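You operate a simulated robot arm through the tools that you are given. There is no shell and no other tool. Be economical: measure what you need, move in short steps, check, and stop when the job is done.

Carry out the task below with a simulated robot arm. There is one attempt and no reset: what you move stays moved.

Task
Put things in order on the top of the workbench. At the end: the blue scoop stands where the gold balloon weight stood; the white clothes peg from the top of the workbench stands where the black spindle stand stood; the gold balloon weight from the top of the workbench stands where the white oat carton stood; the black spindle stand is on the grey collar tray; the white oat carton stands where the white clothes peg stood; whatever was shut is shut again. Leave all else as you found it, and nothing knocked over.

Only the result counts: the job must be done as asked and must still hold three seconds after the hand-in. Knocking over, shifting, dropping, spilling or breaking anything else fails it.

Robot
A 5-joint arm with a two-finger parallel gripper, fixed in place. Base frame: the origin is at the foot of the arm, x ahead of it, y to its left, z up; the work surface is at about z = 0. Readings come in m, degrees, newtons and seconds.
With the tool pointing down near the work surface it reaches from about 0.26 to 0.68 m from the base axis. Its first joint turns from -66.0 to 66.0 degrees. The tool tilts only in the upright plane through the base axis and itself; it spins freely about its own axis. Payload 2.9 kg.
The TCP is the grasp point between the finger pads, 0.03 m short of the fingertips. In the tool frame z runs along the fingers and y along their closing line. Largest opening 0.11 m; finger width 0.02, thickness 0.01; the body of the gripper, 0.048 by 0.112 m, starts 0.055 m behind the TCP.
Orientation is that of the tool frame in the base frame, as [roll, pitch, yaw] about the fixed x, y, z axes, in that order (R = Rz(yaw) Ry(pitch) Rx(roll)). With the fingers straight down and closing along the base's y, the tool's x points along the base's -x, its y along +y and its z along -z.

Tools
- The arm moves only by the tool send_rows. Its argument "increments" is a list of rows, each an object of numbers (a shift or turn left out is 0, a gripper value left out holds the last): "x", "y", "z": the shift along the tool's x, y, z in units of 500 mm (1.0 is 500 mm); "wx", "wy", "wz": the turn, a rotation vector about the tool's x, y, z in units of 90 degrees (1.0 is 90 degrees); "gripper": the finger opening in m, from 0 to 0.11. In form: [{"x": .., "y": .., "z": .., "wx": .., "wy": .., "wz": .., "gripper": ..}, ...]. A call has 1 to 20 rows; each row is the pose to reach, as a shift and turn from the pose commanded when the call began, along the tool's axes at that moment. A call with a number of a shift or a turn outside -1 to 1 is refused whole. A row lasts 0.2 s, in which the tool goes at most 0.05 m and 8.6 degrees; a call with a longer step from one row to the next is refused whole, and so is a gripper value outside its range. Where a pose cannot be reached the arm comes as near as it can. A force on the tool above 40 N (or 10 N above the force at the start of the call, whichever is more), or a blocked arm, ends the call early, and 0.2 s more pass. The fingers move at their own pace (about 0.108 m/s each) and stop on an object; they squeeze with about 40 N. The grip force told is the motor's: it shows also when the fingers shut on nothing. Time passes only in rows, and 0.2 s behind the last, so rows that repeat a pose let the fingers close. The reply holds the time, the measured pose of the TCP, the force on the tool along the base axes, the opening and the grip force, in the units named above and with some noise.
- Cameras (640 x 400 px; columns grow to the right, rows downward): "scene" is fixed at [0.0464, -0.4713, 0.5878]; the picture's right is [0.62, -0.79, 0.00], its down [-0.56, -0.44, -0.70] and it looks along [0.55, 0.43, -0.72] (base axes); focal length 356 px, centre (320, 200). "wrist" rides on the gripper at [0.072, 0.017, -0.103] in the tool frame; the picture's right is [-0.23, 0.97, 0.00], its down [-0.76, -0.18, -0.62] and it looks along [-0.61, -0.14, 0.78] (tool axes); focal length 222 px, centre (320, 200). There is no depth. A picture from a camera that has moved, and an enlarged one, comes with that camera's place and axes in the base frame and with its lens.
- get_image(camera): a new picture of that camera. The clock stands still meanwhile.
- inspect(camera, box): a new picture of the part [left, top, right, bottom] of that camera's present view, enlarged. The clock stands still meanwhile.
- job_done(): hands the job in; it is judged then, once.

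Work in short steps. Places have to be worked out from the pictures, the camera data and where the tool is seen: move nearer, look again, correct. Check each grasp and each placing, and mend what went wrong. You have 120 turns and 76 pictures in all, those below and enlarged ones among them. Open the gripper and draw the arm clear of the work before you hand the job in, unless the task says otherwise; then end with one line.

The tools are called after "Call:" by a JSON object that holds its "fn" and its "kwargs". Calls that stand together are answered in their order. send_rows: Moves the arm, as the interface text tells. Its arguments: {"type":"object","properties":{"increments":{"type":"array"}},"required":["increments"]} The other tools are called the same way: get_image (camera) takes a picture; inspect (camera, box) takes an enlarged picture of a part of a camera's view; job_done () hands the job in.

At the start:

```text
t: 0.0
tcp_pos: [0.4653, -0.1713, 0.2605]
tcp_rot: [-179.9, -0.1, -180.0]
force: [-0.1, 0.2, -0.2]
finger_gap: 0.1104
finger_force: 0.0
```

scene: 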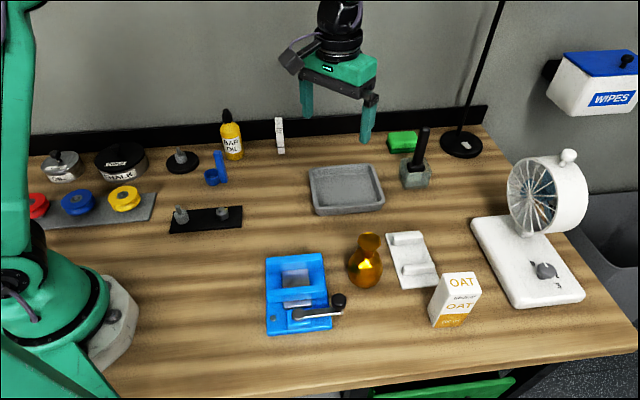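
wrist: 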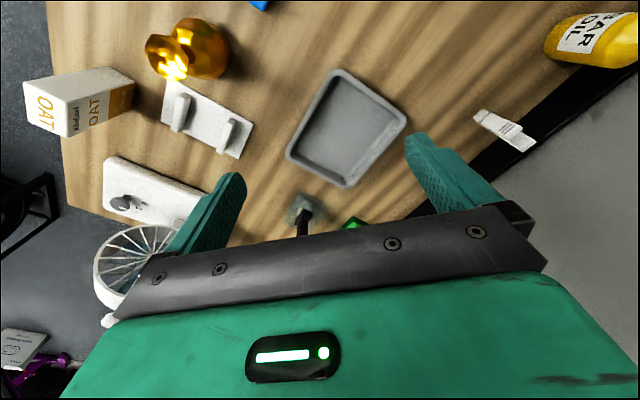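

I'll look closer at the scene to identify the objects.

Call:
{"fn": "inspect", "kwargs": {"camera": "scene", "box": [20, 100, 260, 250]}}

Call:
{"fn": "inspect", "kwargs": {"camera": "scene", "box": [260, 100, 500, 250]}}

Call:
{"fn": "inspect", "kwargs": {"camera": "scene", "box": [250, 220, 500, 376]}}

```text
2.67 times, centred on (140, 175) of scene
camera zoom: at [0.0464, -0.4713, 0.5878], right [0.62, -0.79, 0.0], down [-0.56, -0.44, -0.7], along [0.55, 0.43, -0.72], focal length 949 px, centre (800, 267)
```

zoom: 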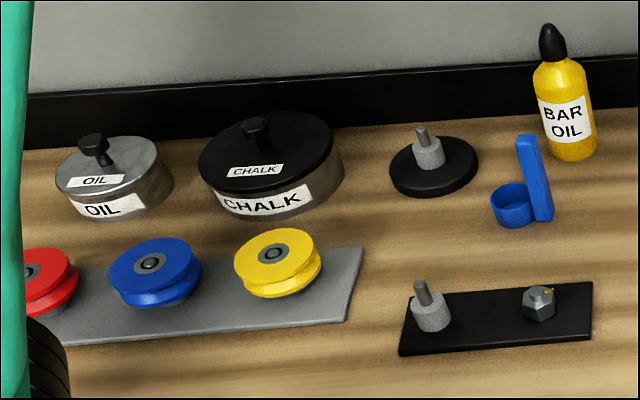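

```text
2.67 times, centred on (380, 175) of scene
camera zoom: at [0.0464, -0.4713, 0.5878], right [0.62, -0.79, 0.0], down [-0.56, -0.44, -0.7], along [0.55, 0.43, -0.72], focal length 949 px, centre (160, 267)
```

zoom: 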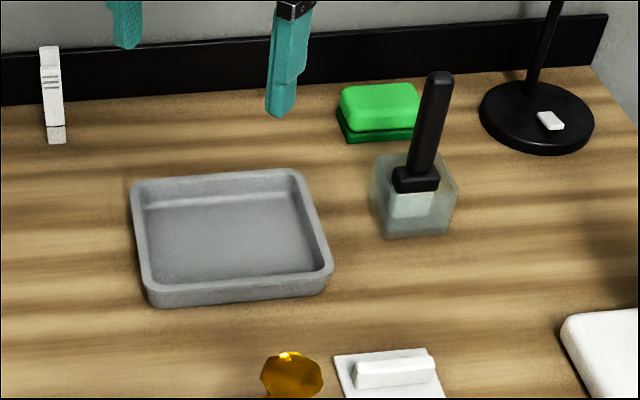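

```text
2.56 times, centred on (375, 298) of scene
camera zoom: at [0.0464, -0.4713, 0.5878], right [0.62, -0.79, 0.0], down [-0.56, -0.44, -0.7], along [0.55, 0.43, -0.72], focal length 911 px, centre (179, -51)
```

zoom: 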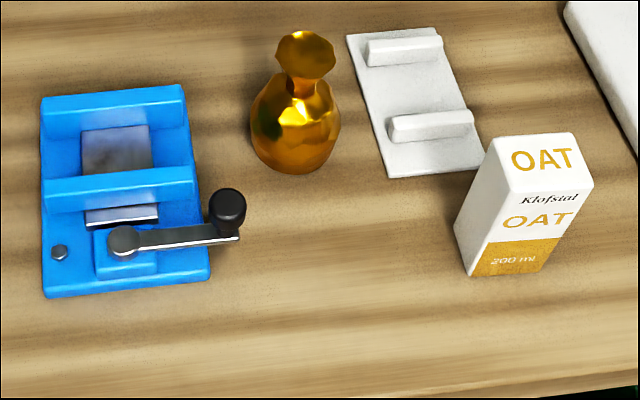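

The round black disc with a spindle at about (0.38, 0.23) is the spindle stand, and the plain grey tray at about (0.565, -0.14) is the collar tray. I move the open gripper above the stand, still high up, to look with the wrist camera.

Call:
{"fn": "send_rows", "kwargs": {"increments": [{"x": 0.017, "y": 0.08}, {"x": 0.034, "y": 0.16}, {"x": 0.051, "y": 0.24}, {"x": 0.068, "y": 0.32}, {"x": 0.085, "y": 0.4}, {"x": 0.102, "y": 0.48}, {"x": 0.119, "y": 0.56}, {"x": 0.136, "y": 0.64}, {"x": 0.153, "y": 0.72}, {"x": 0.17, "y": 0.8}, {"x": 0.17, "y": 0.8, "z": 0.08}]}}

Call:
{"fn": "get_image", "kwargs": {"camera": "wrist"}}

Call:
{"fn": "get_image", "kwargs": {"camera": "scene"}}

```text
t: 2.4
tcp_pos: [0.3821, 0.2316, 0.22]
tcp_rot: [-179.9, 0.0, -180.0]
force: [0.4, -0.1, -0.1]
finger_gap: 0.1098
finger_force: 0.1
```

```text
70 pictures are left
camera wrist: at [0.3094, 0.2493, 0.3241], right [0.23, 0.97, 0.0], down [0.76, -0.18, 0.62], along [0.61, -0.14, -0.78], focal length 222 px, centre (320, 200)
```

wrist: 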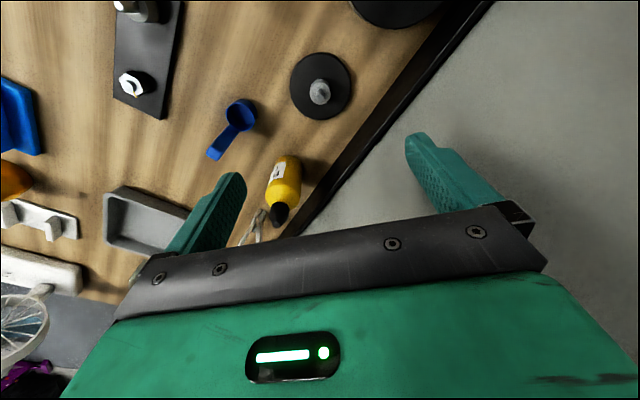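

```text
69 pictures are left
```

scene: 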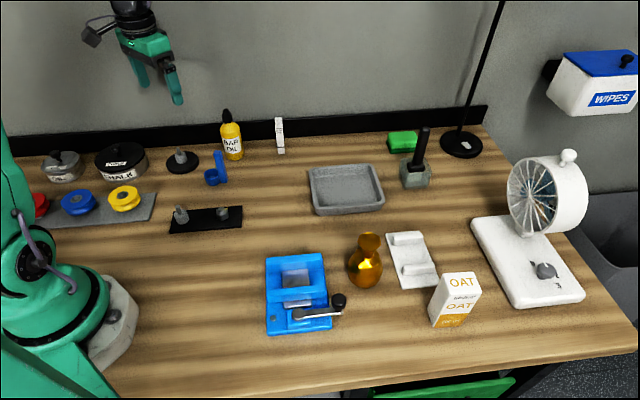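

The stand is at about (0.375, 0.235). I zoom in on it and its neighbours.

Call:
{"fn": "inspect", "kwargs": {"camera": "wrist", "box": [180, 30, 380, 230]}}

```text
2.00 times, centred on (280, 130) of wrist
camera zoom: at [0.3094, 0.2493, 0.3241], right [0.23, 0.97, 0.0], down [0.76, -0.18, 0.62], along [0.61, -0.14, -0.78], focal length 444 px, centre (400, 340)
```

zoom: 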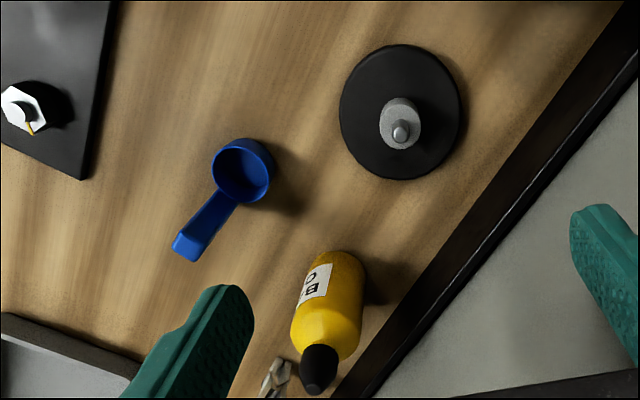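

The stand is at about (0.374, 0.236) with a ~30 mm collar on the disc. I descend so the tips stay above the disc, then close on the collar.

Call:
{"fn": "send_rows", "kwargs": {"increments": [{"x": 0.016, "y": 0.009, "z": 0.08}, {"x": 0.016, "y": 0.009, "z": 0.16, "gripper": 0.07}, {"x": 0.016, "y": 0.009, "z": 0.24}, {"x": 0.016, "y": 0.009, "z": 0.3}, {"x": 0.016, "y": 0.009, "z": 0.34}, {"x": 0.016, "y": 0.009, "z": 0.342}]}}

Call:
{"fn": "get_image", "kwargs": {"camera": "wrist"}}

Call:
{"fn": "inspect", "kwargs": {"camera": "scene", "box": [110, 70, 270, 210]}}

```text
t: 3.8
tcp_pos: [0.3712, 0.233, 0.0491]
tcp_rot: [-180.0, 0.0, -180.0]
force: [-0.1, 0.4, 0.0]
finger_gap: 0.0698
finger_force: 0.1
```

```text
67 pictures are left
camera wrist: at [0.2994, 0.2508, 0.1532], right [0.23, 0.97, 0.0], down [0.76, -0.18, 0.62], along [0.61, -0.14, -0.78], focal length 222 px, centre (320, 200)
```

wrist: 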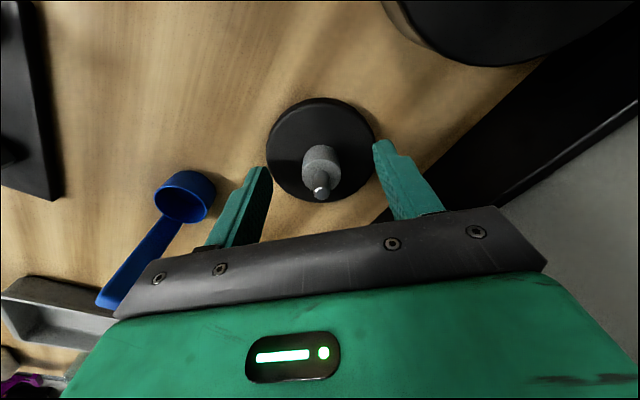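

```text
2.86 times, centred on (190, 140) of scene
camera zoom: at [0.0464, -0.4713, 0.5878], right [0.62, -0.79, 0.0], down [-0.56, -0.44, -0.7], along [0.55, 0.43, -0.72], focal length 1017 px, centre (691, 371)
```

zoom: 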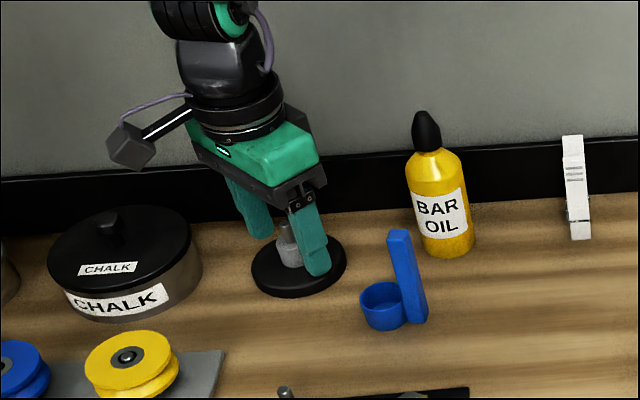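

The fingers straddle the collar, tips above the disc. I close with a small correction and lift slightly.

Call:
{"fn": "send_rows", "kwargs": {"increments": [{"y": 0.004, "z": 0.006}, {"y": 0.004, "z": 0.006, "gripper": 0.0}, {"y": 0.004, "z": 0.006}, {"y": 0.004, "z": 0.006}, {"y": 0.004, "z": 0.006}]}}

Call:
{"fn": "send_rows", "kwargs": {"increments": [{"z": -0.04}, {"z": -0.1}]}}

Call:
{"fn": "get_image", "kwargs": {"camera": "wrist"}}

```text
t: 5.0
tcp_pos: [0.3706, 0.2347, 0.0468]
tcp_rot: [-180.0, 0.0, 180.0]
force: [-1.4, -2.0, -0.1]
finger_gap: 0.0254
finger_force: 39.9
```

```text
t: 5.6
tcp_pos: [0.3717, 0.2352, 0.0989]
tcp_rot: [-180.0, 0.1, -180.0]
force: [1.0, 0.0, 1.0]
finger_gap: 0.0002
finger_force: 37.7
```

```text
65 pictures are left
camera wrist: at [0.2995, 0.2524, 0.2024], right [0.23, 0.97, 0.0], down [0.76, -0.18, 0.62], along [0.61, -0.14, -0.78], focal length 222 px, centre (320, 200)
```

wrist: 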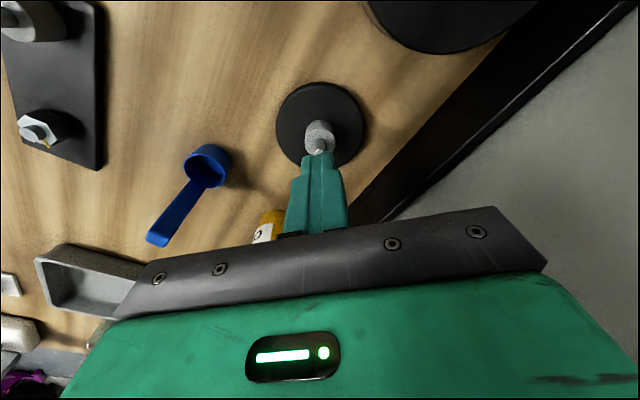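

The grip slipped off the collar; the stand is still upright. I take a close look at its shape before trying again.

Call:
{"fn": "inspect", "kwargs": {"camera": "scene", "box": [142, 110, 222, 180]}}

Call:
{"fn": "inspect", "kwargs": {"camera": "wrist", "box": [260, 70, 380, 190]}}

```text
5.71 times, centred on (182, 145) of scene
camera zoom: at [0.0464, -0.4713, 0.5878], right [0.62, -0.79, 0.0], down [-0.56, -0.44, -0.7], along [0.55, 0.43, -0.72], focal length 2034 px, centre (1109, 514)
```

zoom: 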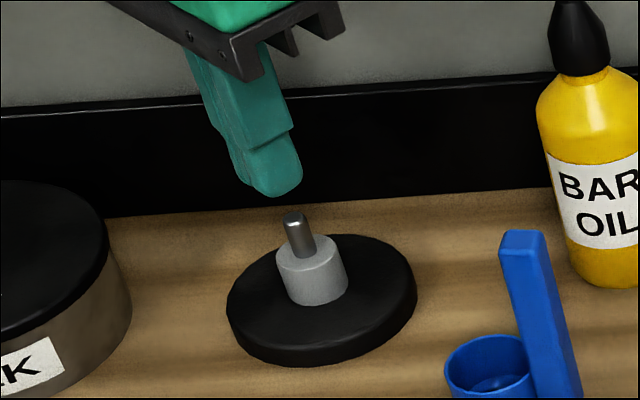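

```text
3.33 times, centred on (320, 130) of wrist
camera zoom: at [0.2995, 0.2524, 0.2024], right [0.23, 0.97, 0.0], down [0.76, -0.18, 0.62], along [0.61, -0.14, -0.78], focal length 740 px, centre (320, 433)
```

zoom: 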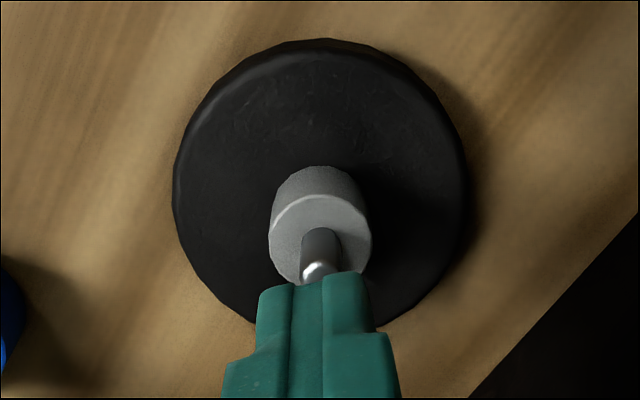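

The disc is ~13 mm thick and the collar reaches ~38 mm. I reopen and go back down, lower this time, until the tips are just above the disc, then close and lift slowly.

Call:
{"fn": "send_rows", "kwargs": {"increments": [{"gripper": 0.06}, {}, {"z": 0.06}, {"z": 0.1}, {"z": 0.108}, {"z": 0.111}, {"z": 0.111}]}}

Call:
{"fn": "send_rows", "kwargs": {"increments": [{"gripper": 0.0}, {}, {}, {"z": -0.003}, {"z": -0.006}, {"z": -0.01}, {"z": -0.014}, {"z": -0.018}]}}

```text
t: 7.2
tcp_pos: [0.3713, 0.2343, 0.0428]
tcp_rot: [-180.0, 0.0, 180.0]
force: [-4.8, 0.3, 11.8]
finger_gap: 0.0598
finger_force: 0.0
```

```text
t: 9.0
tcp_pos: [0.3707, 0.2341, 0.0503]
tcp_rot: [-179.9, -0.1, -180.0]
force: [0.4, -0.8, -7.6]
finger_gap: 0.0252
finger_force: 39.9
```

Contact with the disc was felt at 0.043, and now the hand carries about 7.6 N with the gap still 25 mm. I lift on slowly.

Call:
{"fn": "send_rows", "kwargs": {"increments": [{"z": -0.01}, {"z": -0.02}, {"z": -0.035}, {"z": -0.05}, {"z": -0.07}, {"z": -0.09}, {"z": -0.11}]}}

Call:
{"fn": "get_image", "kwargs": {"camera": "wrist"}}

```text
t: 10.6
tcp_pos: [0.3715, 0.2356, 0.105]
tcp_rot: [179.9, 0.0, -179.9]
force: [0.8, 0.2, -5.9]
finger_gap: 0.0254
finger_force: 40.7
```

```text
62 pictures are left
camera wrist: at [0.2995, 0.2534, 0.2092], right [0.23, 0.97, 0.0], down [0.76, -0.18, 0.62], along [0.61, -0.14, -0.78], focal length 222 px, centre (320, 200)
```

wrist: 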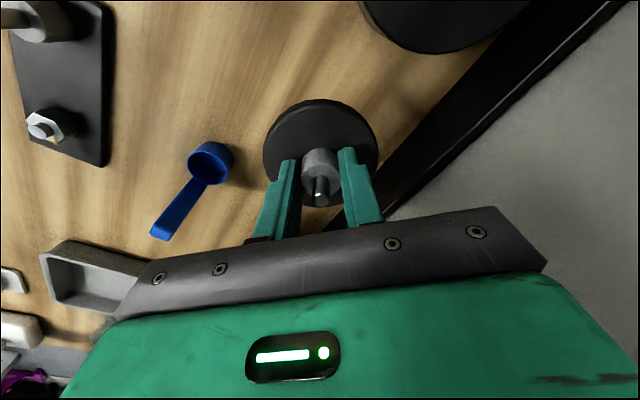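

The stand is held firmly. I raise it and carry it to just above the grey tray.

Call:
{"fn": "send_rows", "kwargs": {"increments": [{"z": -0.06}, {"z": -0.13}, {"z": -0.2}, {"x": -0.03, "y": -0.075, "z": -0.22}, {"x": -0.06, "y": -0.15, "z": -0.22}, {"x": -0.09, "y": -0.225, "z": -0.22}, {"x": -0.12, "y": -0.3, "z": -0.22}, {"x": -0.15, "y": -0.375, "z": -0.22}, {"x": -0.18, "y": -0.45, "z": -0.22}, {"x": -0.21, "y": -0.525, "z": -0.22}, {"x": -0.24, "y": -0.6, "z": -0.22}, {"x": -0.27, "y": -0.675, "z": -0.22}, {"x": -0.3, "y": -0.75, "z": -0.22}, {"x": -0.3, "y": -0.75, "z": -0.22}]}}

Call:
{"fn": "get_image", "kwargs": {"camera": "wrist"}}

Call:
{"fn": "get_image", "kwargs": {"camera": "scene"}}

```text
t: 13.6
tcp_pos: [0.5237, -0.1399, 0.2126]
tcp_rot: [180.0, 0.1, -179.9]
force: [0.4, -0.5, -7.3]
finger_gap: 0.0253
finger_force: 39.5
```

```text
61 pictures are left
camera wrist: at [0.4512, -0.1222, 0.3167], right [0.23, 0.97, 0.0], down [0.76, -0.18, 0.62], along [0.61, -0.14, -0.78], focal length 222 px, centre (320, 200)
```

wrist: 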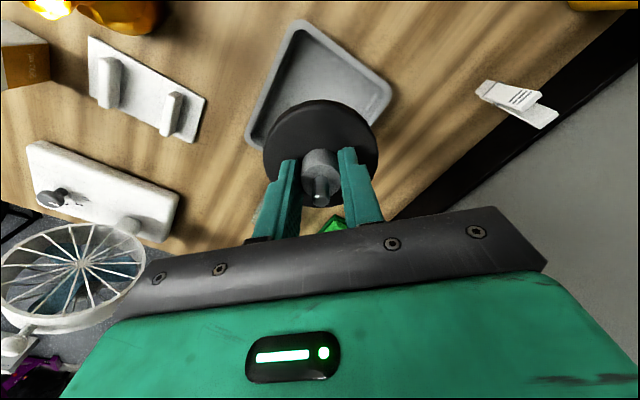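

```text
60 pictures are left
```

scene: 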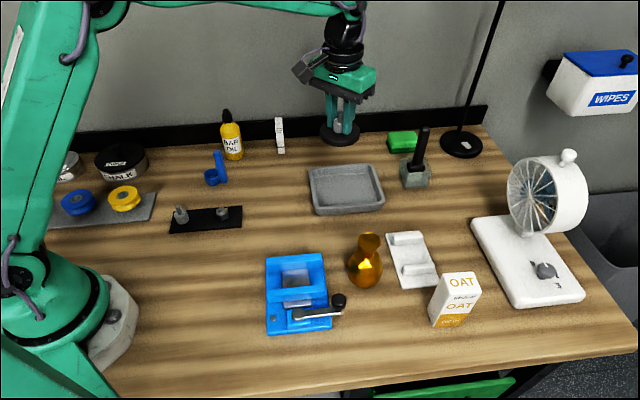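

Tray corners from both cameras agree: centre about (0.548, -0.153), rotated about 45°, inside wide enough for the disc. I shift over the centre and descend to just above the floor.

Call:
{"fn": "send_rows", "kwargs": {"increments": [{"x": -0.049, "y": -0.026}, {"x": -0.049, "y": -0.026, "z": 0.08}, {"x": -0.049, "y": -0.026, "z": 0.16}, {"x": -0.049, "y": -0.026, "z": 0.22}, {"x": -0.049, "y": -0.026, "z": 0.27}, {"x": -0.049, "y": -0.026, "z": 0.3}, {"x": -0.049, "y": -0.026, "z": 0.305}]}}

Call:
{"fn": "inspect", "kwargs": {"camera": "scene", "box": [270, 100, 430, 230]}}

```text
t: 15.2
tcp_pos: [0.5482, -0.152, 0.0613]
tcp_rot: [-179.9, 0.0, -179.9]
force: [0.3, 0.2, -6.5]
finger_gap: 0.0251
finger_force: 40.6
```

```text
3.08 times, centred on (350, 165) of scene
camera zoom: at [0.0464, -0.4713, 0.5878], right [0.62, -0.79, 0.0], down [-0.56, -0.44, -0.7], along [0.55, 0.43, -0.72], focal length 1096 px, centre (228, 308)
```

zoom: 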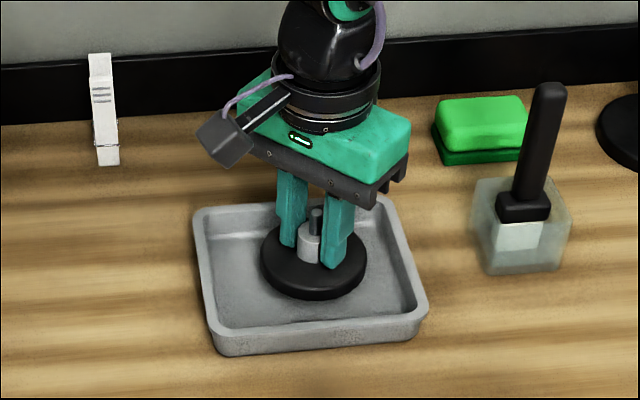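

The disc is well inside the tray. I lower slowly until it touches.

Call:
{"fn": "send_rows", "kwargs": {"increments": [{"z": 0.004}, {"z": 0.008}, {"z": 0.012}, {"z": 0.016}, {"z": 0.02}, {"z": 0.02}]}}

```text
t: 16.6
tcp_pos: [0.5463, -0.1516, 0.0508]
tcp_rot: [-179.9, 0.0, -179.9]
force: [0.2, 0.0, -7.3]
finger_gap: 0.0249
finger_force: 39.8
```

Call:
{"fn": "send_rows", "kwargs": {"increments": [{"z": 0.003}, {"z": 0.006}, {"z": 0.008}, {"z": 0.01}, {"z": 0.01}]}}

```text
t: 17.8
tcp_pos: [0.5465, -0.1515, 0.0481]
tcp_rot: [180.0, 0.0, 179.9]
force: [-0.1, -1.1, -3.3]
finger_gap: 0.0254
finger_force: 39.9
```

The load is coming off, so it touches the tray floor. I go 1 mm more, open, and rise.

Call:
{"fn": "send_rows", "kwargs": {"increments": [{"z": 0.003}, {"z": 0.003, "gripper": 0.05}, {"z": 0.003}, {"z": -0.02}, {"z": -0.08}, {"z": -0.16}, {"z": -0.24}, {"z": -0.3}]}}

Call:
{"fn": "get_image", "kwargs": {"camera": "scene"}}

Call:
{"fn": "get_image", "kwargs": {"camera": "wrist"}}

```text
t: 19.6
tcp_pos: [0.5452, -0.1521, 0.1963]
tcp_rot: [180.0, 0.0, 180.0]
force: [0.6, 0.1, 0.0]
finger_gap: 0.0498
finger_force: 0.0
```

```text
58 pictures are left
```

scene: 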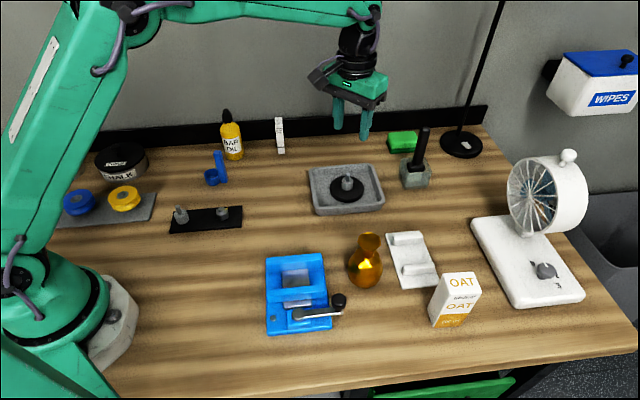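

```text
57 pictures are left
camera wrist: at [0.4739, -0.1349, 0.2998], right [0.23, 0.97, 0.0], down [0.76, -0.18, 0.62], along [0.61, -0.14, -0.78], focal length 222 px, centre (320, 200)
```

wrist: 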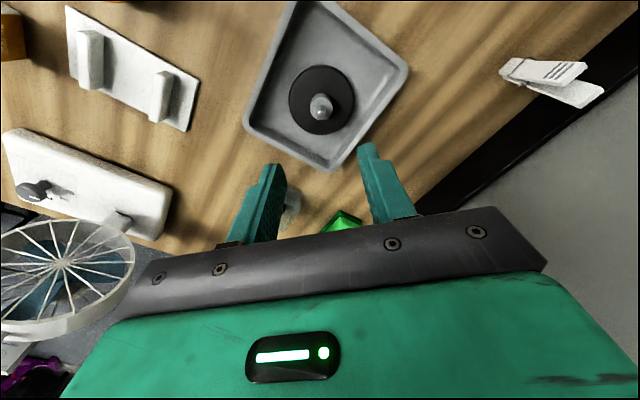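

The stand sits in the tray. Next I move above the peg to inspect it.

Call:
{"fn": "send_rows", "kwargs": {"increments": [{"y": 0.07, "z": -0.06}, {"y": 0.15, "z": -0.06}, {"y": 0.23, "z": -0.06}, {"y": 0.31, "z": -0.06}, {"y": 0.39, "z": -0.06}, {"x": 0.03, "y": 0.44, "z": -0.06}, {"x": 0.03, "y": 0.44, "z": -0.06}]}}

Call:
{"fn": "inspect", "kwargs": {"camera": "wrist", "box": [220, 20, 420, 220]}}

Call:
{"fn": "inspect", "kwargs": {"camera": "scene", "box": [235, 95, 335, 175]}}

```text
t: 21.2
tcp_pos: [0.5323, 0.0659, 0.2255]
tcp_rot: [180.0, -0.1, -180.0]
force: [-0.3, 0.2, -0.2]
finger_gap: 0.05
finger_force: 0.0
```

```text
2.00 times, centred on (320, 120) of wrist
camera zoom: at [0.4601, 0.0842, 0.3299], right [0.23, 0.97, 0.0], down [0.76, -0.18, 0.62], along [0.61, -0.14, -0.78], focal length 444 px, centre (320, 360)
```

zoom: 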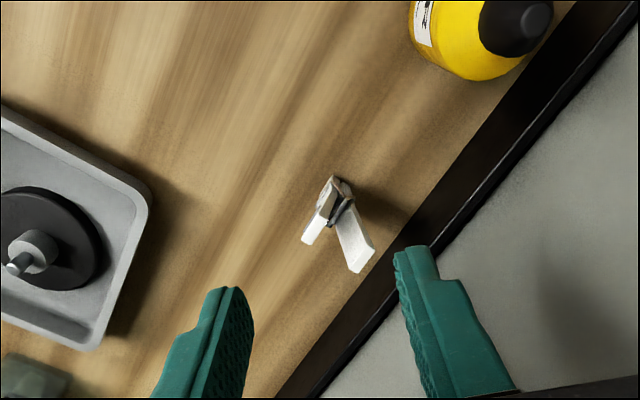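

```text
5.00 times, centred on (285, 135) of scene
camera zoom: at [0.0464, -0.4713, 0.5878], right [0.62, -0.79, 0.0], down [-0.56, -0.44, -0.7], along [0.55, 0.43, -0.72], focal length 1780 px, centre (495, 525)
```

zoom: 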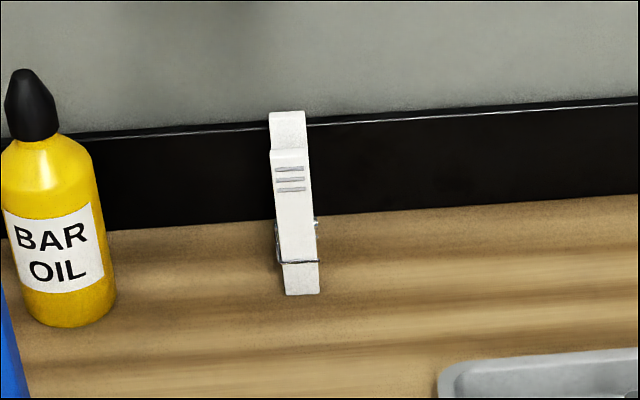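

The peg stands jaws-down at about (0.569, 0.072), its V opening along the (1,1) direction. I spin the tool so the fingers close across its flat sides and place it above.

Call:
{"fn": "send_rows", "kwargs": {"increments": [{"x": -0.02, "wz": -0.09}, {"x": -0.04, "y": 0.012, "wz": -0.18}, {"x": -0.073, "y": 0.012, "wz": -0.27}, {"x": -0.073, "y": 0.012, "wz": -0.36}, {"x": -0.073, "y": 0.012, "wz": -0.45}, {"x": -0.073, "y": 0.012, "wz": -0.5}, {"x": -0.073, "y": 0.012, "z": 0.08, "wz": -0.5}, {"x": -0.073, "y": 0.012, "z": 0.1, "wz": -0.5}]}}

Call:
{"fn": "get_image", "kwargs": {"camera": "wrist"}}

```text
t: 23.0
tcp_pos: [0.5677, 0.0735, 0.1778]
tcp_rot: [179.9, 0.0, -134.9]
force: [-0.3, 0.7, -0.1]
finger_gap: 0.0502
finger_force: 0.1
```

```text
54 pictures are left
camera wrist: at [0.5046, 0.0351, 0.2808], right [-0.53, 0.85, 0.0], down [0.66, 0.41, 0.62], along [0.53, 0.33, -0.78], focal length 222 px, centre (320, 200)
```

wrist: 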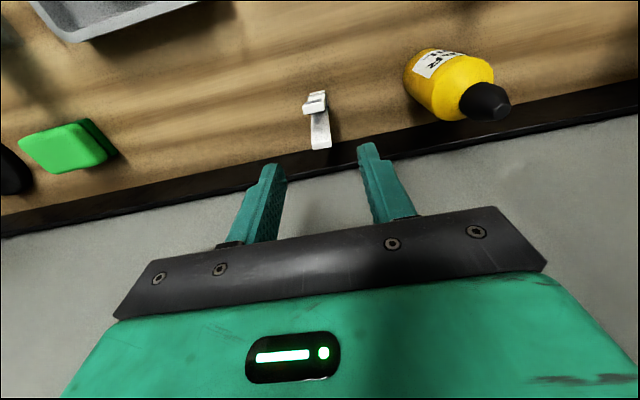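

Peg is centred between the fingers. It is up to ~0.1 m tall, so I stop with the TCP at 0.06 to keep the palm clear, then check.

Call:
{"fn": "send_rows", "kwargs": {"increments": [{"z": 0.08}, {"z": 0.15}, {"z": 0.2}, {"z": 0.236}, {"z": 0.236}]}}

Call:
{"fn": "get_image", "kwargs": {"camera": "wrist"}}

Call:
{"fn": "inspect", "kwargs": {"camera": "scene", "box": [235, 85, 335, 165]}}

```text
t: 24.2
tcp_pos: [0.5669, 0.0736, 0.0597]
tcp_rot: [-180.0, 0.0, -134.9]
force: [-0.4, 0.3, 0.3]
finger_gap: 0.0499
finger_force: 0.0
```

```text
53 pictures are left
camera wrist: at [0.5031, 0.035, 0.1631], right [-0.53, 0.85, 0.0], down [0.66, 0.41, 0.62], along [0.53, 0.33, -0.78], focal length 222 px, centre (320, 200)
```

wrist: 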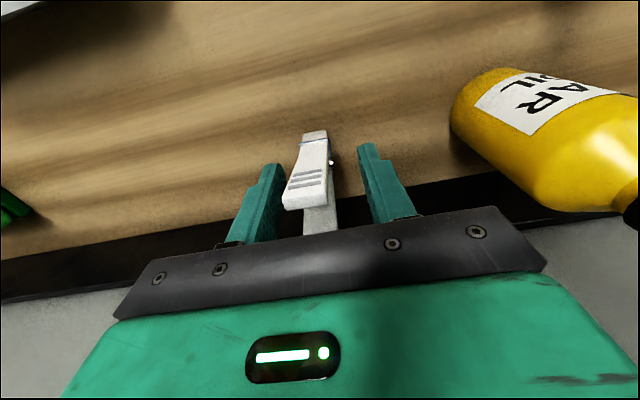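

```text
5.00 times, centred on (285, 125) of scene
camera zoom: at [0.0464, -0.4713, 0.5878], right [0.62, -0.79, 0.0], down [-0.56, -0.44, -0.7], along [0.55, 0.43, -0.72], focal length 1780 px, centre (495, 575)
```

zoom: 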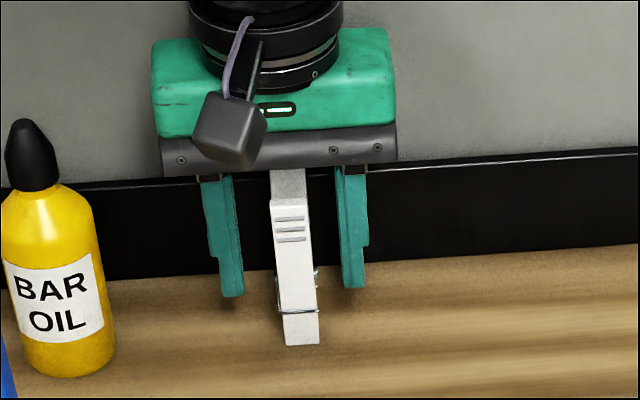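

The peg is centred between the fingers and clear of the palm. I close and lift slowly.

Call:
{"fn": "send_rows", "kwargs": {"increments": [{"gripper": 0.0}, {}, {}, {"z": -0.004}, {"z": -0.01}, {"z": -0.02}, {"z": -0.04}]}}

Call:
{"fn": "get_image", "kwargs": {"camera": "wrist"}}

Call:
{"fn": "inspect", "kwargs": {"camera": "scene", "box": [235, 75, 335, 155]}}

```text
t: 25.8
tcp_pos: [0.5669, 0.0723, 0.0792]
tcp_rot: [-180.0, 0.0, -135.0]
force: [-0.4, 1.1, 0.1]
finger_gap: 0.0237
finger_force: 40.5
```

```text
51 pictures are left
camera wrist: at [0.5042, 0.0342, 0.1828], right [-0.53, 0.85, 0.0], down [0.66, 0.41, 0.62], along [0.53, 0.33, -0.78], focal length 222 px, centre (320, 200)
```

wrist: 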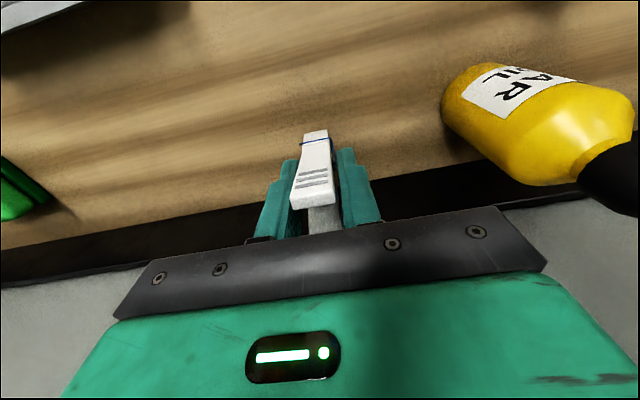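

```text
5.00 times, centred on (285, 115) of scene
camera zoom: at [0.0464, -0.4713, 0.5878], right [0.62, -0.79, 0.0], down [-0.56, -0.44, -0.7], along [0.55, 0.43, -0.72], focal length 1780 px, centre (495, 625)
```

zoom: 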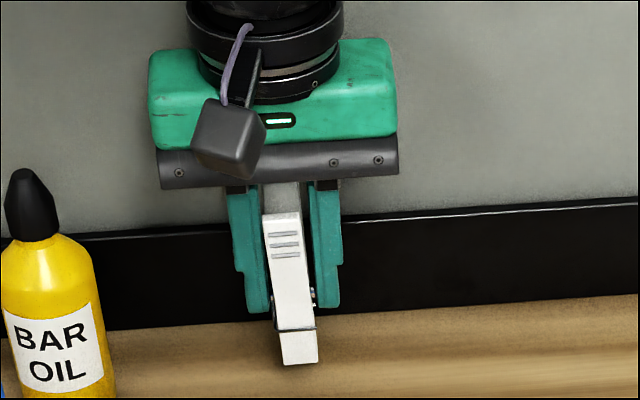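

The peg is held straight. I lift it high over the oil bottle and carry it to the stand's old place at about (0.371, 0.2355).

Call:
{"fn": "send_rows", "kwargs": {"increments": [{"z": -0.08}, {"z": -0.16}, {"z": -0.25}, {"z": -0.34}, {"x": 0.008, "y": 0.085, "z": -0.34}, {"x": 0.016, "y": 0.17, "z": -0.34}, {"x": 0.024, "y": 0.255, "z": -0.34}, {"x": 0.032, "y": 0.34, "z": -0.34}, {"x": 0.04, "y": 0.425, "z": -0.34}, {"x": 0.047, "y": 0.508, "z": -0.34}, {"x": 0.047, "y": 0.508, "z": -0.34}]}}

Call:
{"fn": "get_image", "kwargs": {"camera": "wrist"}}

```text
t: 28.2
tcp_pos: [0.3704, 0.239, 0.2487]
tcp_rot: [-180.0, 0.0, -134.9]
force: [0.1, -0.1, -0.8]
finger_gap: 0.0235
finger_force: 40.7
```

```text
49 pictures are left
camera wrist: at [0.306, 0.1991, 0.3526], right [-0.53, 0.85, 0.0], down [0.66, 0.41, 0.62], along [0.53, 0.33, -0.78], focal length 222 px, centre (320, 200)
```

wrist: 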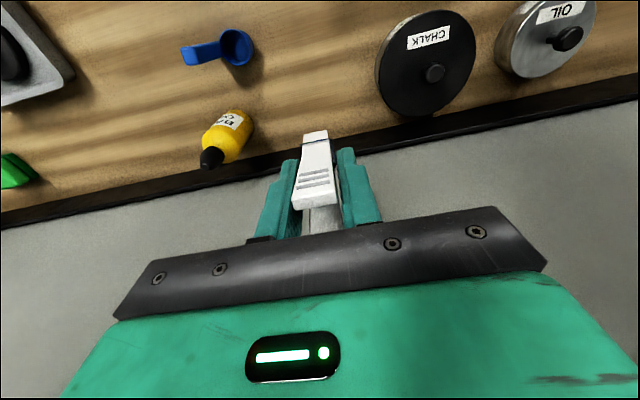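

The way is clear. I descend to just above the surface, then lower slowly.

Call:
{"fn": "send_rows", "kwargs": {"increments": [{"x": 0.004, "y": -0.006, "z": 0.09}, {"x": 0.004, "y": -0.006, "z": 0.18}, {"x": 0.004, "y": -0.006, "z": 0.26}, {"x": 0.004, "y": -0.006, "z": 0.32}, {"x": 0.004, "y": -0.006, "z": 0.355}, {"x": 0.004, "y": -0.006, "z": 0.37}, {"x": 0.004, "y": -0.006, "z": 0.374}, {"x": 0.004, "y": -0.006, "z": 0.377}, {"x": 0.004, "y": -0.006, "z": 0.377}]}}

Call:
{"fn": "inspect", "kwargs": {"camera": "scene", "box": [120, 85, 250, 195]}}

```text
t: 30.2
tcp_pos: [0.372, 0.2315, 0.0611]
tcp_rot: [-179.9, 0.0, -135.0]
force: [1.1, -0.8, -0.4]
finger_gap: 0.0237
finger_force: 40.3
```

```text
3.64 times, centred on (185, 140) of scene
camera zoom: at [0.0464, -0.4713, 0.5878], right [0.62, -0.79, 0.0], down [-0.56, -0.44, -0.7], along [0.55, 0.43, -0.72], focal length 1295 px, centre (811, 418)
```

zoom: 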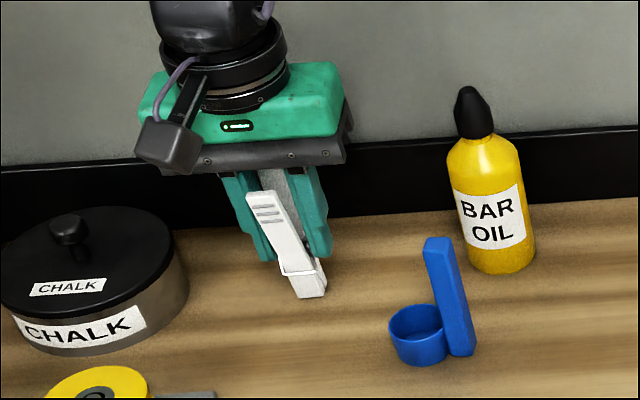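

It's nearly at the surface. I nudge +3 mm in y and lower the last 2 mm.

Call:
{"fn": "send_rows", "kwargs": {"increments": [{"x": -0.004, "y": 0.004}, {"x": -0.004, "y": 0.004, "z": 0.002}, {"x": -0.004, "y": 0.004, "z": 0.004}, {"x": -0.004, "y": 0.004, "z": 0.004}]}}

```text
t: 31.2
tcp_pos: [0.3731, 0.2355, 0.0589]
tcp_rot: [-180.0, 0.1, -135.0]
force: [0.5, 1.5, 3.2]
finger_gap: 0.0233
finger_force: 40.7
```

Contact is felt (+3 N). I release and rise straight up.

Call:
{"fn": "send_rows", "kwargs": {"increments": [{"gripper": 0.03}, {"gripper": 0.06}, {}, {"z": -0.03}, {"z": -0.1}, {"z": -0.19}, {"z": -0.28}, {"z": -0.36}]}}

Call:
{"fn": "inspect", "kwargs": {"camera": "scene", "box": [120, 85, 250, 195]}}

Call:
{"fn": "get_image", "kwargs": {"camera": "wrist"}}

```text
t: 33.0
tcp_pos: [0.3709, 0.235, 0.2403]
tcp_rot: [-179.9, 0.0, -135.0]
force: [0.1, -0.7, -0.1]
finger_gap: 0.0597
finger_force: 0.0
```

```text
3.64 times, centred on (185, 140) of scene
camera zoom: at [0.0464, -0.4713, 0.5878], right [0.62, -0.79, 0.0], down [-0.56, -0.44, -0.7], along [0.55, 0.43, -0.72], focal length 1295 px, centre (811, 418)
```

zoom: 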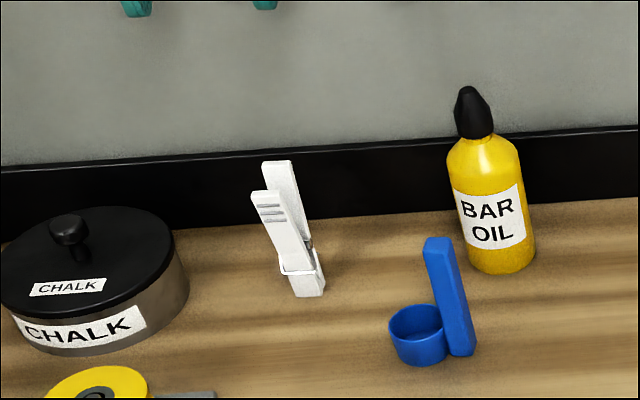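

```text
46 pictures are left
camera wrist: at [0.3081, 0.1973, 0.3447], right [-0.53, 0.85, 0.0], down [0.66, 0.41, 0.62], along [0.53, 0.33, -0.78], focal length 222 px, centre (320, 200)
```

wrist: 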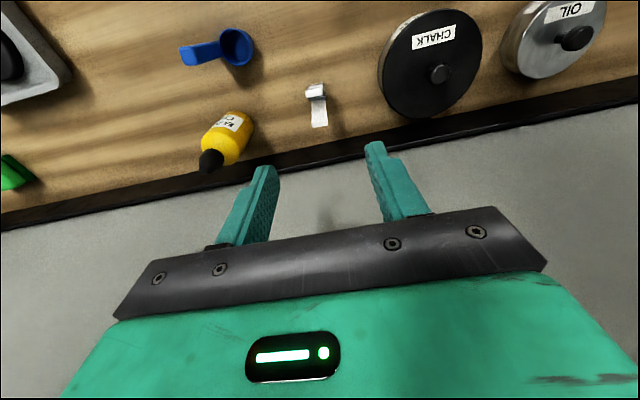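

The peg stands in place. Next is the oat carton: I travel at height to above it.

Call:
{"fn": "send_rows", "kwargs": {"increments": [{"x": 0.06, "y": -0.064}, {"x": 0.12, "y": -0.127}, {"x": 0.18, "y": -0.191}, {"x": 0.24, "y": -0.255}, {"x": 0.3, "y": -0.319}, {"x": 0.36, "y": -0.382}, {"x": 0.42, "y": -0.446}, {"x": 0.48, "y": -0.51}, {"x": 0.54, "y": -0.574}, {"x": 0.6, "y": -0.637}, {"x": 0.66, "y": -0.701}, {"x": 0.72, "y": -0.765}, {"x": 0.78, "y": -0.829}, {"x": 0.84, "y": -0.892}, {"x": 0.898, "y": -0.954, "gripper": 0.1}, {"x": 0.898, "y": -0.954}]}}

Call:
{"fn": "get_image", "kwargs": {"camera": "wrist"}}

Call:
{"fn": "get_image", "kwargs": {"camera": "scene"}}

```text
t: 36.4
tcp_pos: [0.3929, -0.4194, 0.2381]
tcp_rot: [-180.0, 0.0, -135.0]
force: [-0.5, -0.5, -0.1]
finger_gap: 0.1003
finger_force: 0.1
```

```text
45 pictures are left
camera wrist: at [0.3306, -0.4577, 0.3417], right [-0.53, 0.85, 0.0], down [0.66, 0.41, 0.62], along [0.53, 0.33, -0.78], focal length 222 px, centre (320, 200)
```

wrist: 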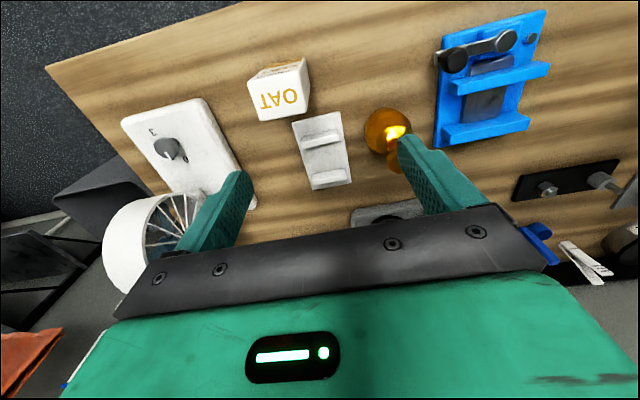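

```text
44 pictures are left
```

scene: 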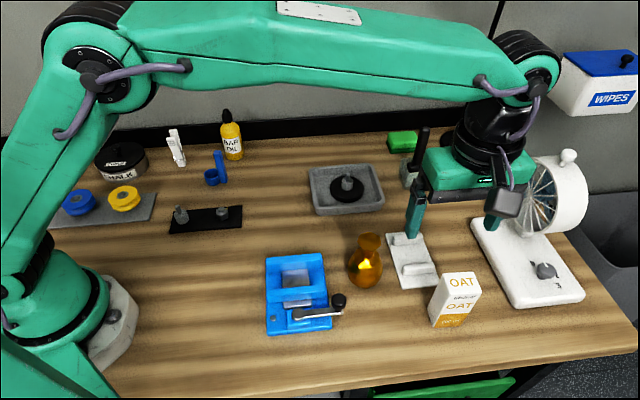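

The carton is ahead-left in the wrist view. I zoom in on it for its exact footprint and orientation.

Call:
{"fn": "inspect", "kwargs": {"camera": "wrist", "box": [220, 30, 420, 155]}}

Call:
{"fn": "inspect", "kwargs": {"camera": "scene", "box": [410, 255, 500, 335]}}

```text
3.20 times, centred on (320, 92) of wrist
camera zoom: at [0.3306, -0.4577, 0.3417], right [-0.53, 0.85, 0.0], down [0.66, 0.41, 0.62], along [0.53, 0.33, -0.78], focal length 711 px, centre (320, 544)
```

zoom: 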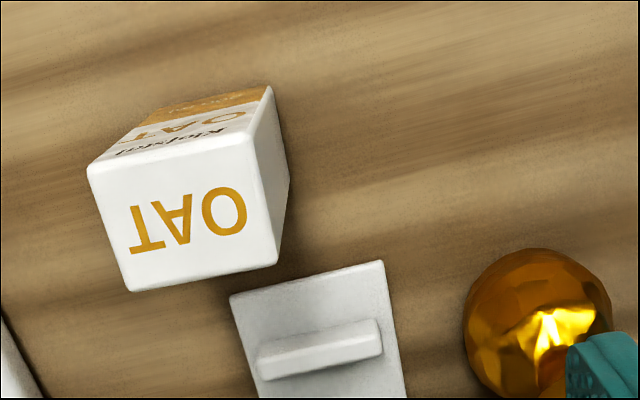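

```text
5.00 times, centred on (455, 295) of scene
camera zoom: at [0.0464, -0.4713, 0.5878], right [0.62, -0.79, 0.0], down [-0.56, -0.44, -0.7], along [0.55, 0.43, -0.72], focal length 1780 px, centre (-355, -275)
```

zoom: 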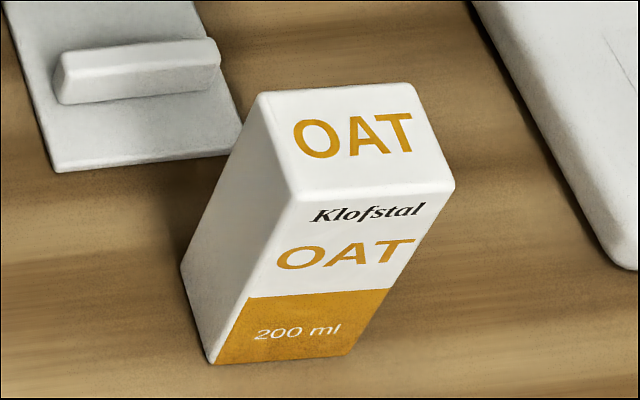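

The carton: footprint ~48×37 mm, ~105 mm tall, centre about (0.4025, -0.462), sides aligned with the present tool yaw. I move above it with an opening of 0.085 and check.

Call:
{"fn": "send_rows", "kwargs": {"increments": [{"x": 0.0467, "y": -0.0738, "gripper": 0.085}, {"x": 0.0467, "y": -0.0738, "z": 0.08}, {"x": 0.0467, "y": -0.0738, "z": 0.16}, {"x": 0.0467, "y": -0.0738, "z": 0.17}]}}

Call:
{"fn": "get_image", "kwargs": {"camera": "wrist"}}

Call:
{"fn": "inspect", "kwargs": {"camera": "scene", "box": [390, 180, 550, 330]}}

```text
t: 37.4
tcp_pos: [0.4033, -0.4616, 0.1543]
tcp_rot: [-179.9, 0.0, -135.0]
force: [-0.4, -0.6, -0.2]
finger_gap: 0.085
finger_force: 0.1
```

```text
41 pictures are left
camera wrist: at [0.3395, -0.5006, 0.2574], right [-0.53, 0.85, 0.0], down [0.66, 0.41, 0.62], along [0.53, 0.33, -0.78], focal length 222 px, centre (320, 200)
```

wrist: 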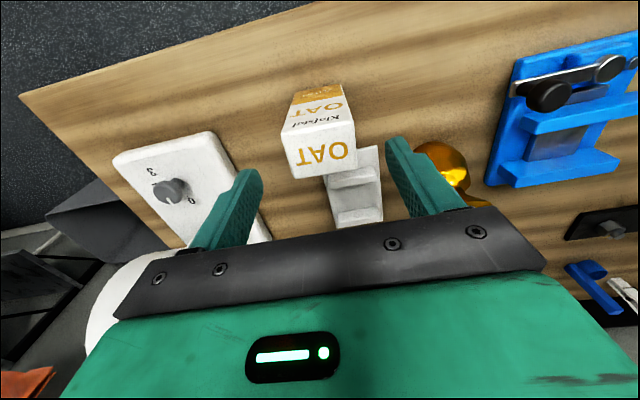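

```text
2.67 times, centred on (470, 255) of scene
camera zoom: at [0.0464, -0.4713, 0.5878], right [0.62, -0.79, 0.0], down [-0.56, -0.44, -0.7], along [0.55, 0.43, -0.72], focal length 949 px, centre (-80, 53)
```

zoom: 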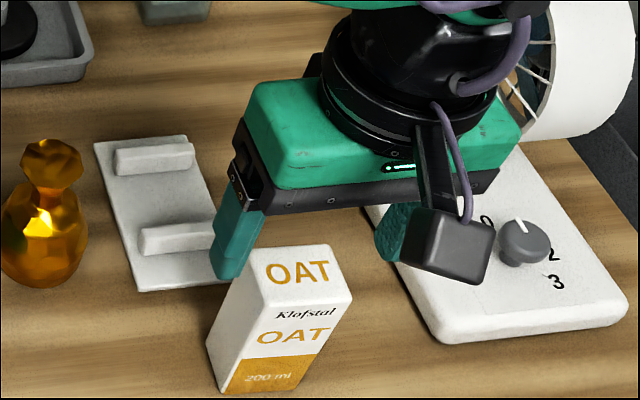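

Carton top centre computes to (0.4015, -0.462), right under the TCP. I descend to z 0.066, close, and lift a little.

Call:
{"fn": "send_rows", "kwargs": {"increments": [{"z": 0.07}, {"z": 0.13}, {"z": 0.17}, {"z": 0.177}, {"z": 0.177, "gripper": 0.03}, {"z": 0.177}, {"z": 0.177}]}}

Call:
{"fn": "get_image", "kwargs": {"camera": "scene"}}

```text
t: 39.0
tcp_pos: [0.4017, -0.4637, 0.0649]
tcp_rot: [-179.9, 0.0, -135.0]
force: [-0.7, -0.1, -0.2]
finger_gap: 0.0503
finger_force: 40.1
```

```text
39 pictures are left
```

scene: 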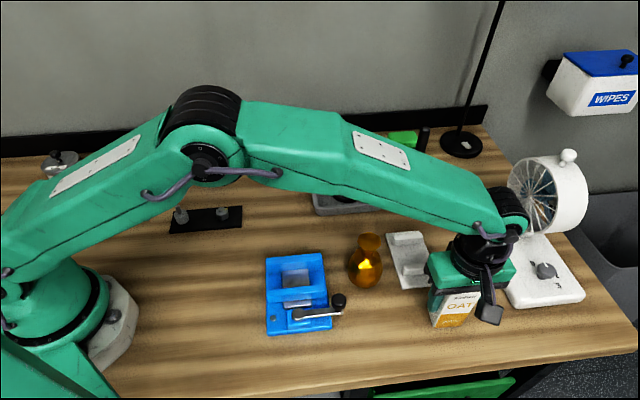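

Carton gripped (gap 50 mm). I lift it and carry it over to the peg's old place at (0.567, 0.072).

Call:
{"fn": "send_rows", "kwargs": {"increments": [{"z": -0.02}, {"z": -0.07}, {"z": -0.15}, {"z": -0.23}, {"z": -0.31}, {"x": -0.076, "y": 0.04, "z": -0.31}, {"x": -0.152, "y": 0.08, "z": -0.31}, {"x": -0.228, "y": 0.12, "z": -0.31}, {"x": -0.305, "y": 0.161, "z": -0.31}, {"x": -0.381, "y": 0.202, "z": -0.31}, {"x": -0.457, "y": 0.242, "z": -0.31}, {"x": -0.533, "y": 0.282, "z": -0.31}, {"x": -0.61, "y": 0.323, "z": -0.31}, {"x": -0.686, "y": 0.363, "z": -0.31}, {"x": -0.762, "y": 0.403, "z": -0.31}, {"x": -0.838, "y": 0.443, "z": -0.31}, {"x": -0.915, "y": 0.484, "z": -0.31}, {"x": -0.991, "y": 0.524, "z": -0.31}, {"x": -0.991, "y": 0.524, "z": -0.31}]}}

Call:
{"fn": "get_image", "kwargs": {"camera": "scene"}}

Call:
{"fn": "get_image", "kwargs": {"camera": "wrist"}}

```text
t: 43.0
tcp_pos: [0.5666, 0.074, 0.2205]
tcp_rot: [180.0, 0.1, -135.0]
force: [-0.1, -0.6, -2.0]
finger_gap: 0.0506
finger_force: 40.1
```

```text
38 pictures are left
```

scene: 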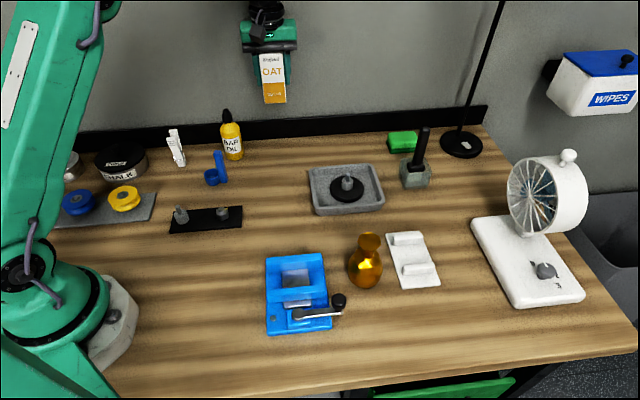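

```text
37 pictures are left
camera wrist: at [0.5034, 0.0354, 0.3232], right [-0.53, 0.85, 0.0], down [0.66, 0.41, 0.62], along [0.53, 0.33, -0.78], focal length 222 px, centre (320, 200)
```

wrist: 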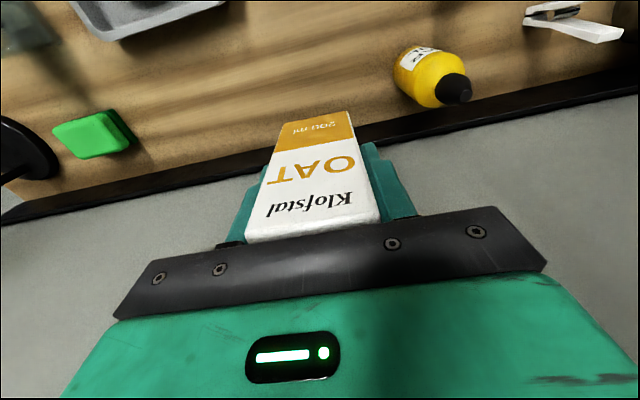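

The spot is clear. I lower to just above the surface, then feel for contact.

Call:
{"fn": "send_rows", "kwargs": {"increments": [{"z": 0.08}, {"z": 0.16}, {"z": 0.23}, {"z": 0.28}, {"z": 0.3}, {"z": 0.304}, {"z": 0.306}, {"z": 0.308}, {"z": 0.31}, {"z": 0.31}]}}

```text
t: 45.2
tcp_pos: [0.5665, 0.0741, 0.0649]
tcp_rot: [-179.9, 0.1, -134.9]
force: [-0.5, 0.5, -0.9]
finger_gap: 0.0499
finger_force: 40.0
```

Force dropped from -2 to -0.9 N, so it's touching or almost. One millimetre more, then release.

Call:
{"fn": "send_rows", "kwargs": {"increments": [{"z": 0.002}, {"z": 0.003}, {"z": 0.003}]}}

```text
t: 46.0
tcp_pos: [0.5672, 0.0736, 0.0652]
tcp_rot: [180.0, 0.2, -135.0]
force: [-7.0, -1.4, 14.7]
finger_gap: 0.05
finger_force: 40.3
```

Firm contact. I ease off slightly, open and rise.

Call:
{"fn": "send_rows", "kwargs": {"increments": [{"z": -0.002}, {"z": -0.002, "gripper": 0.06}, {"z": -0.002, "gripper": 0.08}, {"z": -0.002}, {"z": -0.04}, {"z": -0.11}, {"z": -0.2}, {"z": -0.29}, {"z": -0.34}]}}

Call:
{"fn": "get_image", "kwargs": {"camera": "wrist"}}

Call:
{"fn": "inspect", "kwargs": {"camera": "scene", "box": [210, 70, 370, 220]}}

```text
t: 48.0
tcp_pos: [0.5674, 0.0731, 0.2331]
tcp_rot: [180.0, 0.0, -135.0]
force: [0.0, 0.3, 0.1]
finger_gap: 0.0798
finger_force: 0.1
```

```text
36 pictures are left
camera wrist: at [0.5045, 0.035, 0.3371], right [-0.53, 0.85, 0.0], down [0.66, 0.41, 0.62], along [0.53, 0.33, -0.78], focal length 222 px, centre (320, 200)
```

wrist: 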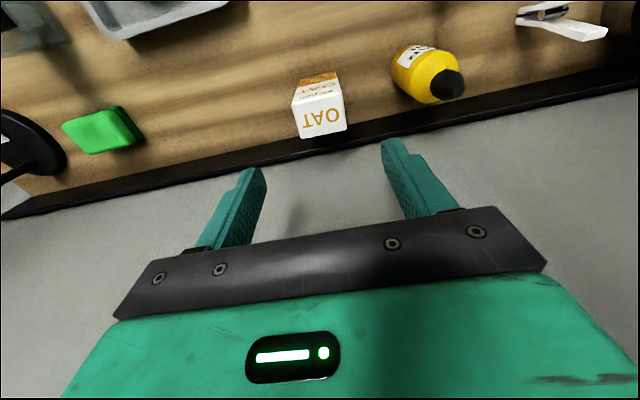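

```text
2.67 times, centred on (290, 145) of scene
camera zoom: at [0.0464, -0.4713, 0.5878], right [0.62, -0.79, 0.0], down [-0.56, -0.44, -0.7], along [0.55, 0.43, -0.72], focal length 949 px, centre (400, 347)
```

zoom: 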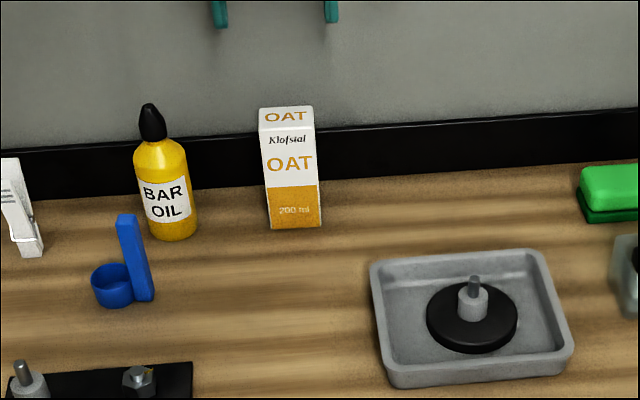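

The carton stands upright in place. Next I travel back over the gold balloon weight.

Call:
{"fn": "send_rows", "kwargs": {"increments": [{"x": 0.08, "y": -0.028}, {"x": 0.16, "y": -0.057}, {"x": 0.24, "y": -0.085}, {"x": 0.32, "y": -0.114}, {"x": 0.4, "y": -0.142}, {"x": 0.48, "y": -0.17}, {"x": 0.56, "y": -0.199}, {"x": 0.64, "y": -0.227}, {"x": 0.72, "y": -0.256}, {"x": 0.799, "y": -0.284}, {"x": 0.799, "y": -0.284}]}}

Call:
{"fn": "inspect", "kwargs": {"camera": "wrist", "box": [220, 10, 420, 135]}}

Call:
{"fn": "inspect", "kwargs": {"camera": "scene", "box": [320, 215, 420, 295]}}

```text
t: 50.4
tcp_pos: [0.386, -0.3083, 0.2312]
tcp_rot: [180.0, 0.0, -134.9]
force: [0.0, 0.8, -0.5]
finger_gap: 0.08
finger_force: 0.1
```

```text
3.20 times, centred on (320, 72) of wrist
camera zoom: at [0.3232, -0.3466, 0.3354], right [-0.53, 0.85, 0.0], down [0.66, 0.41, 0.62], along [0.53, 0.33, -0.78], focal length 711 px, centre (320, 608)
```

zoom: 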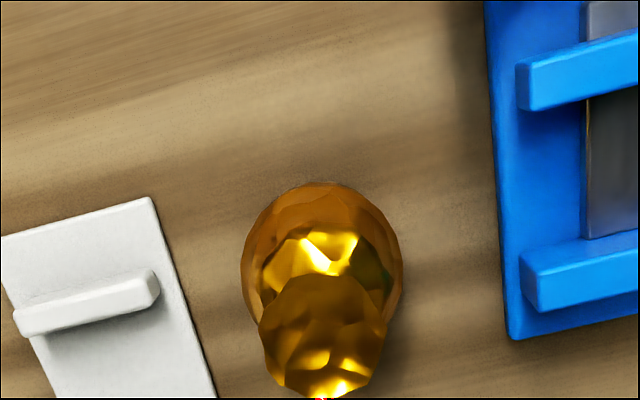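

```text
5.00 times, centred on (370, 255) of scene
camera zoom: at [0.0463, -0.4713, 0.5878], right [0.62, -0.79, 0.0], down [-0.56, -0.44, -0.7], along [0.55, 0.43, -0.72], focal length 1780 px, centre (70, -75)
```

zoom: 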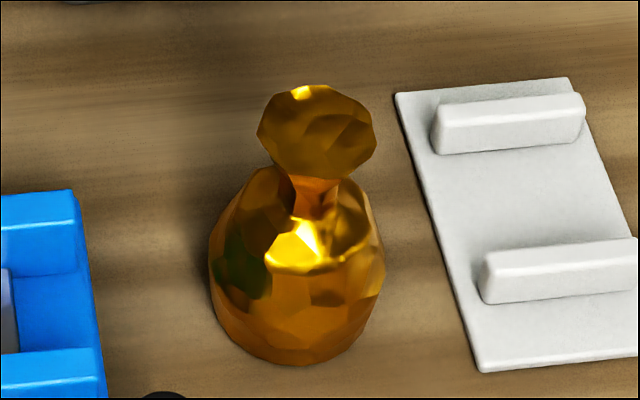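

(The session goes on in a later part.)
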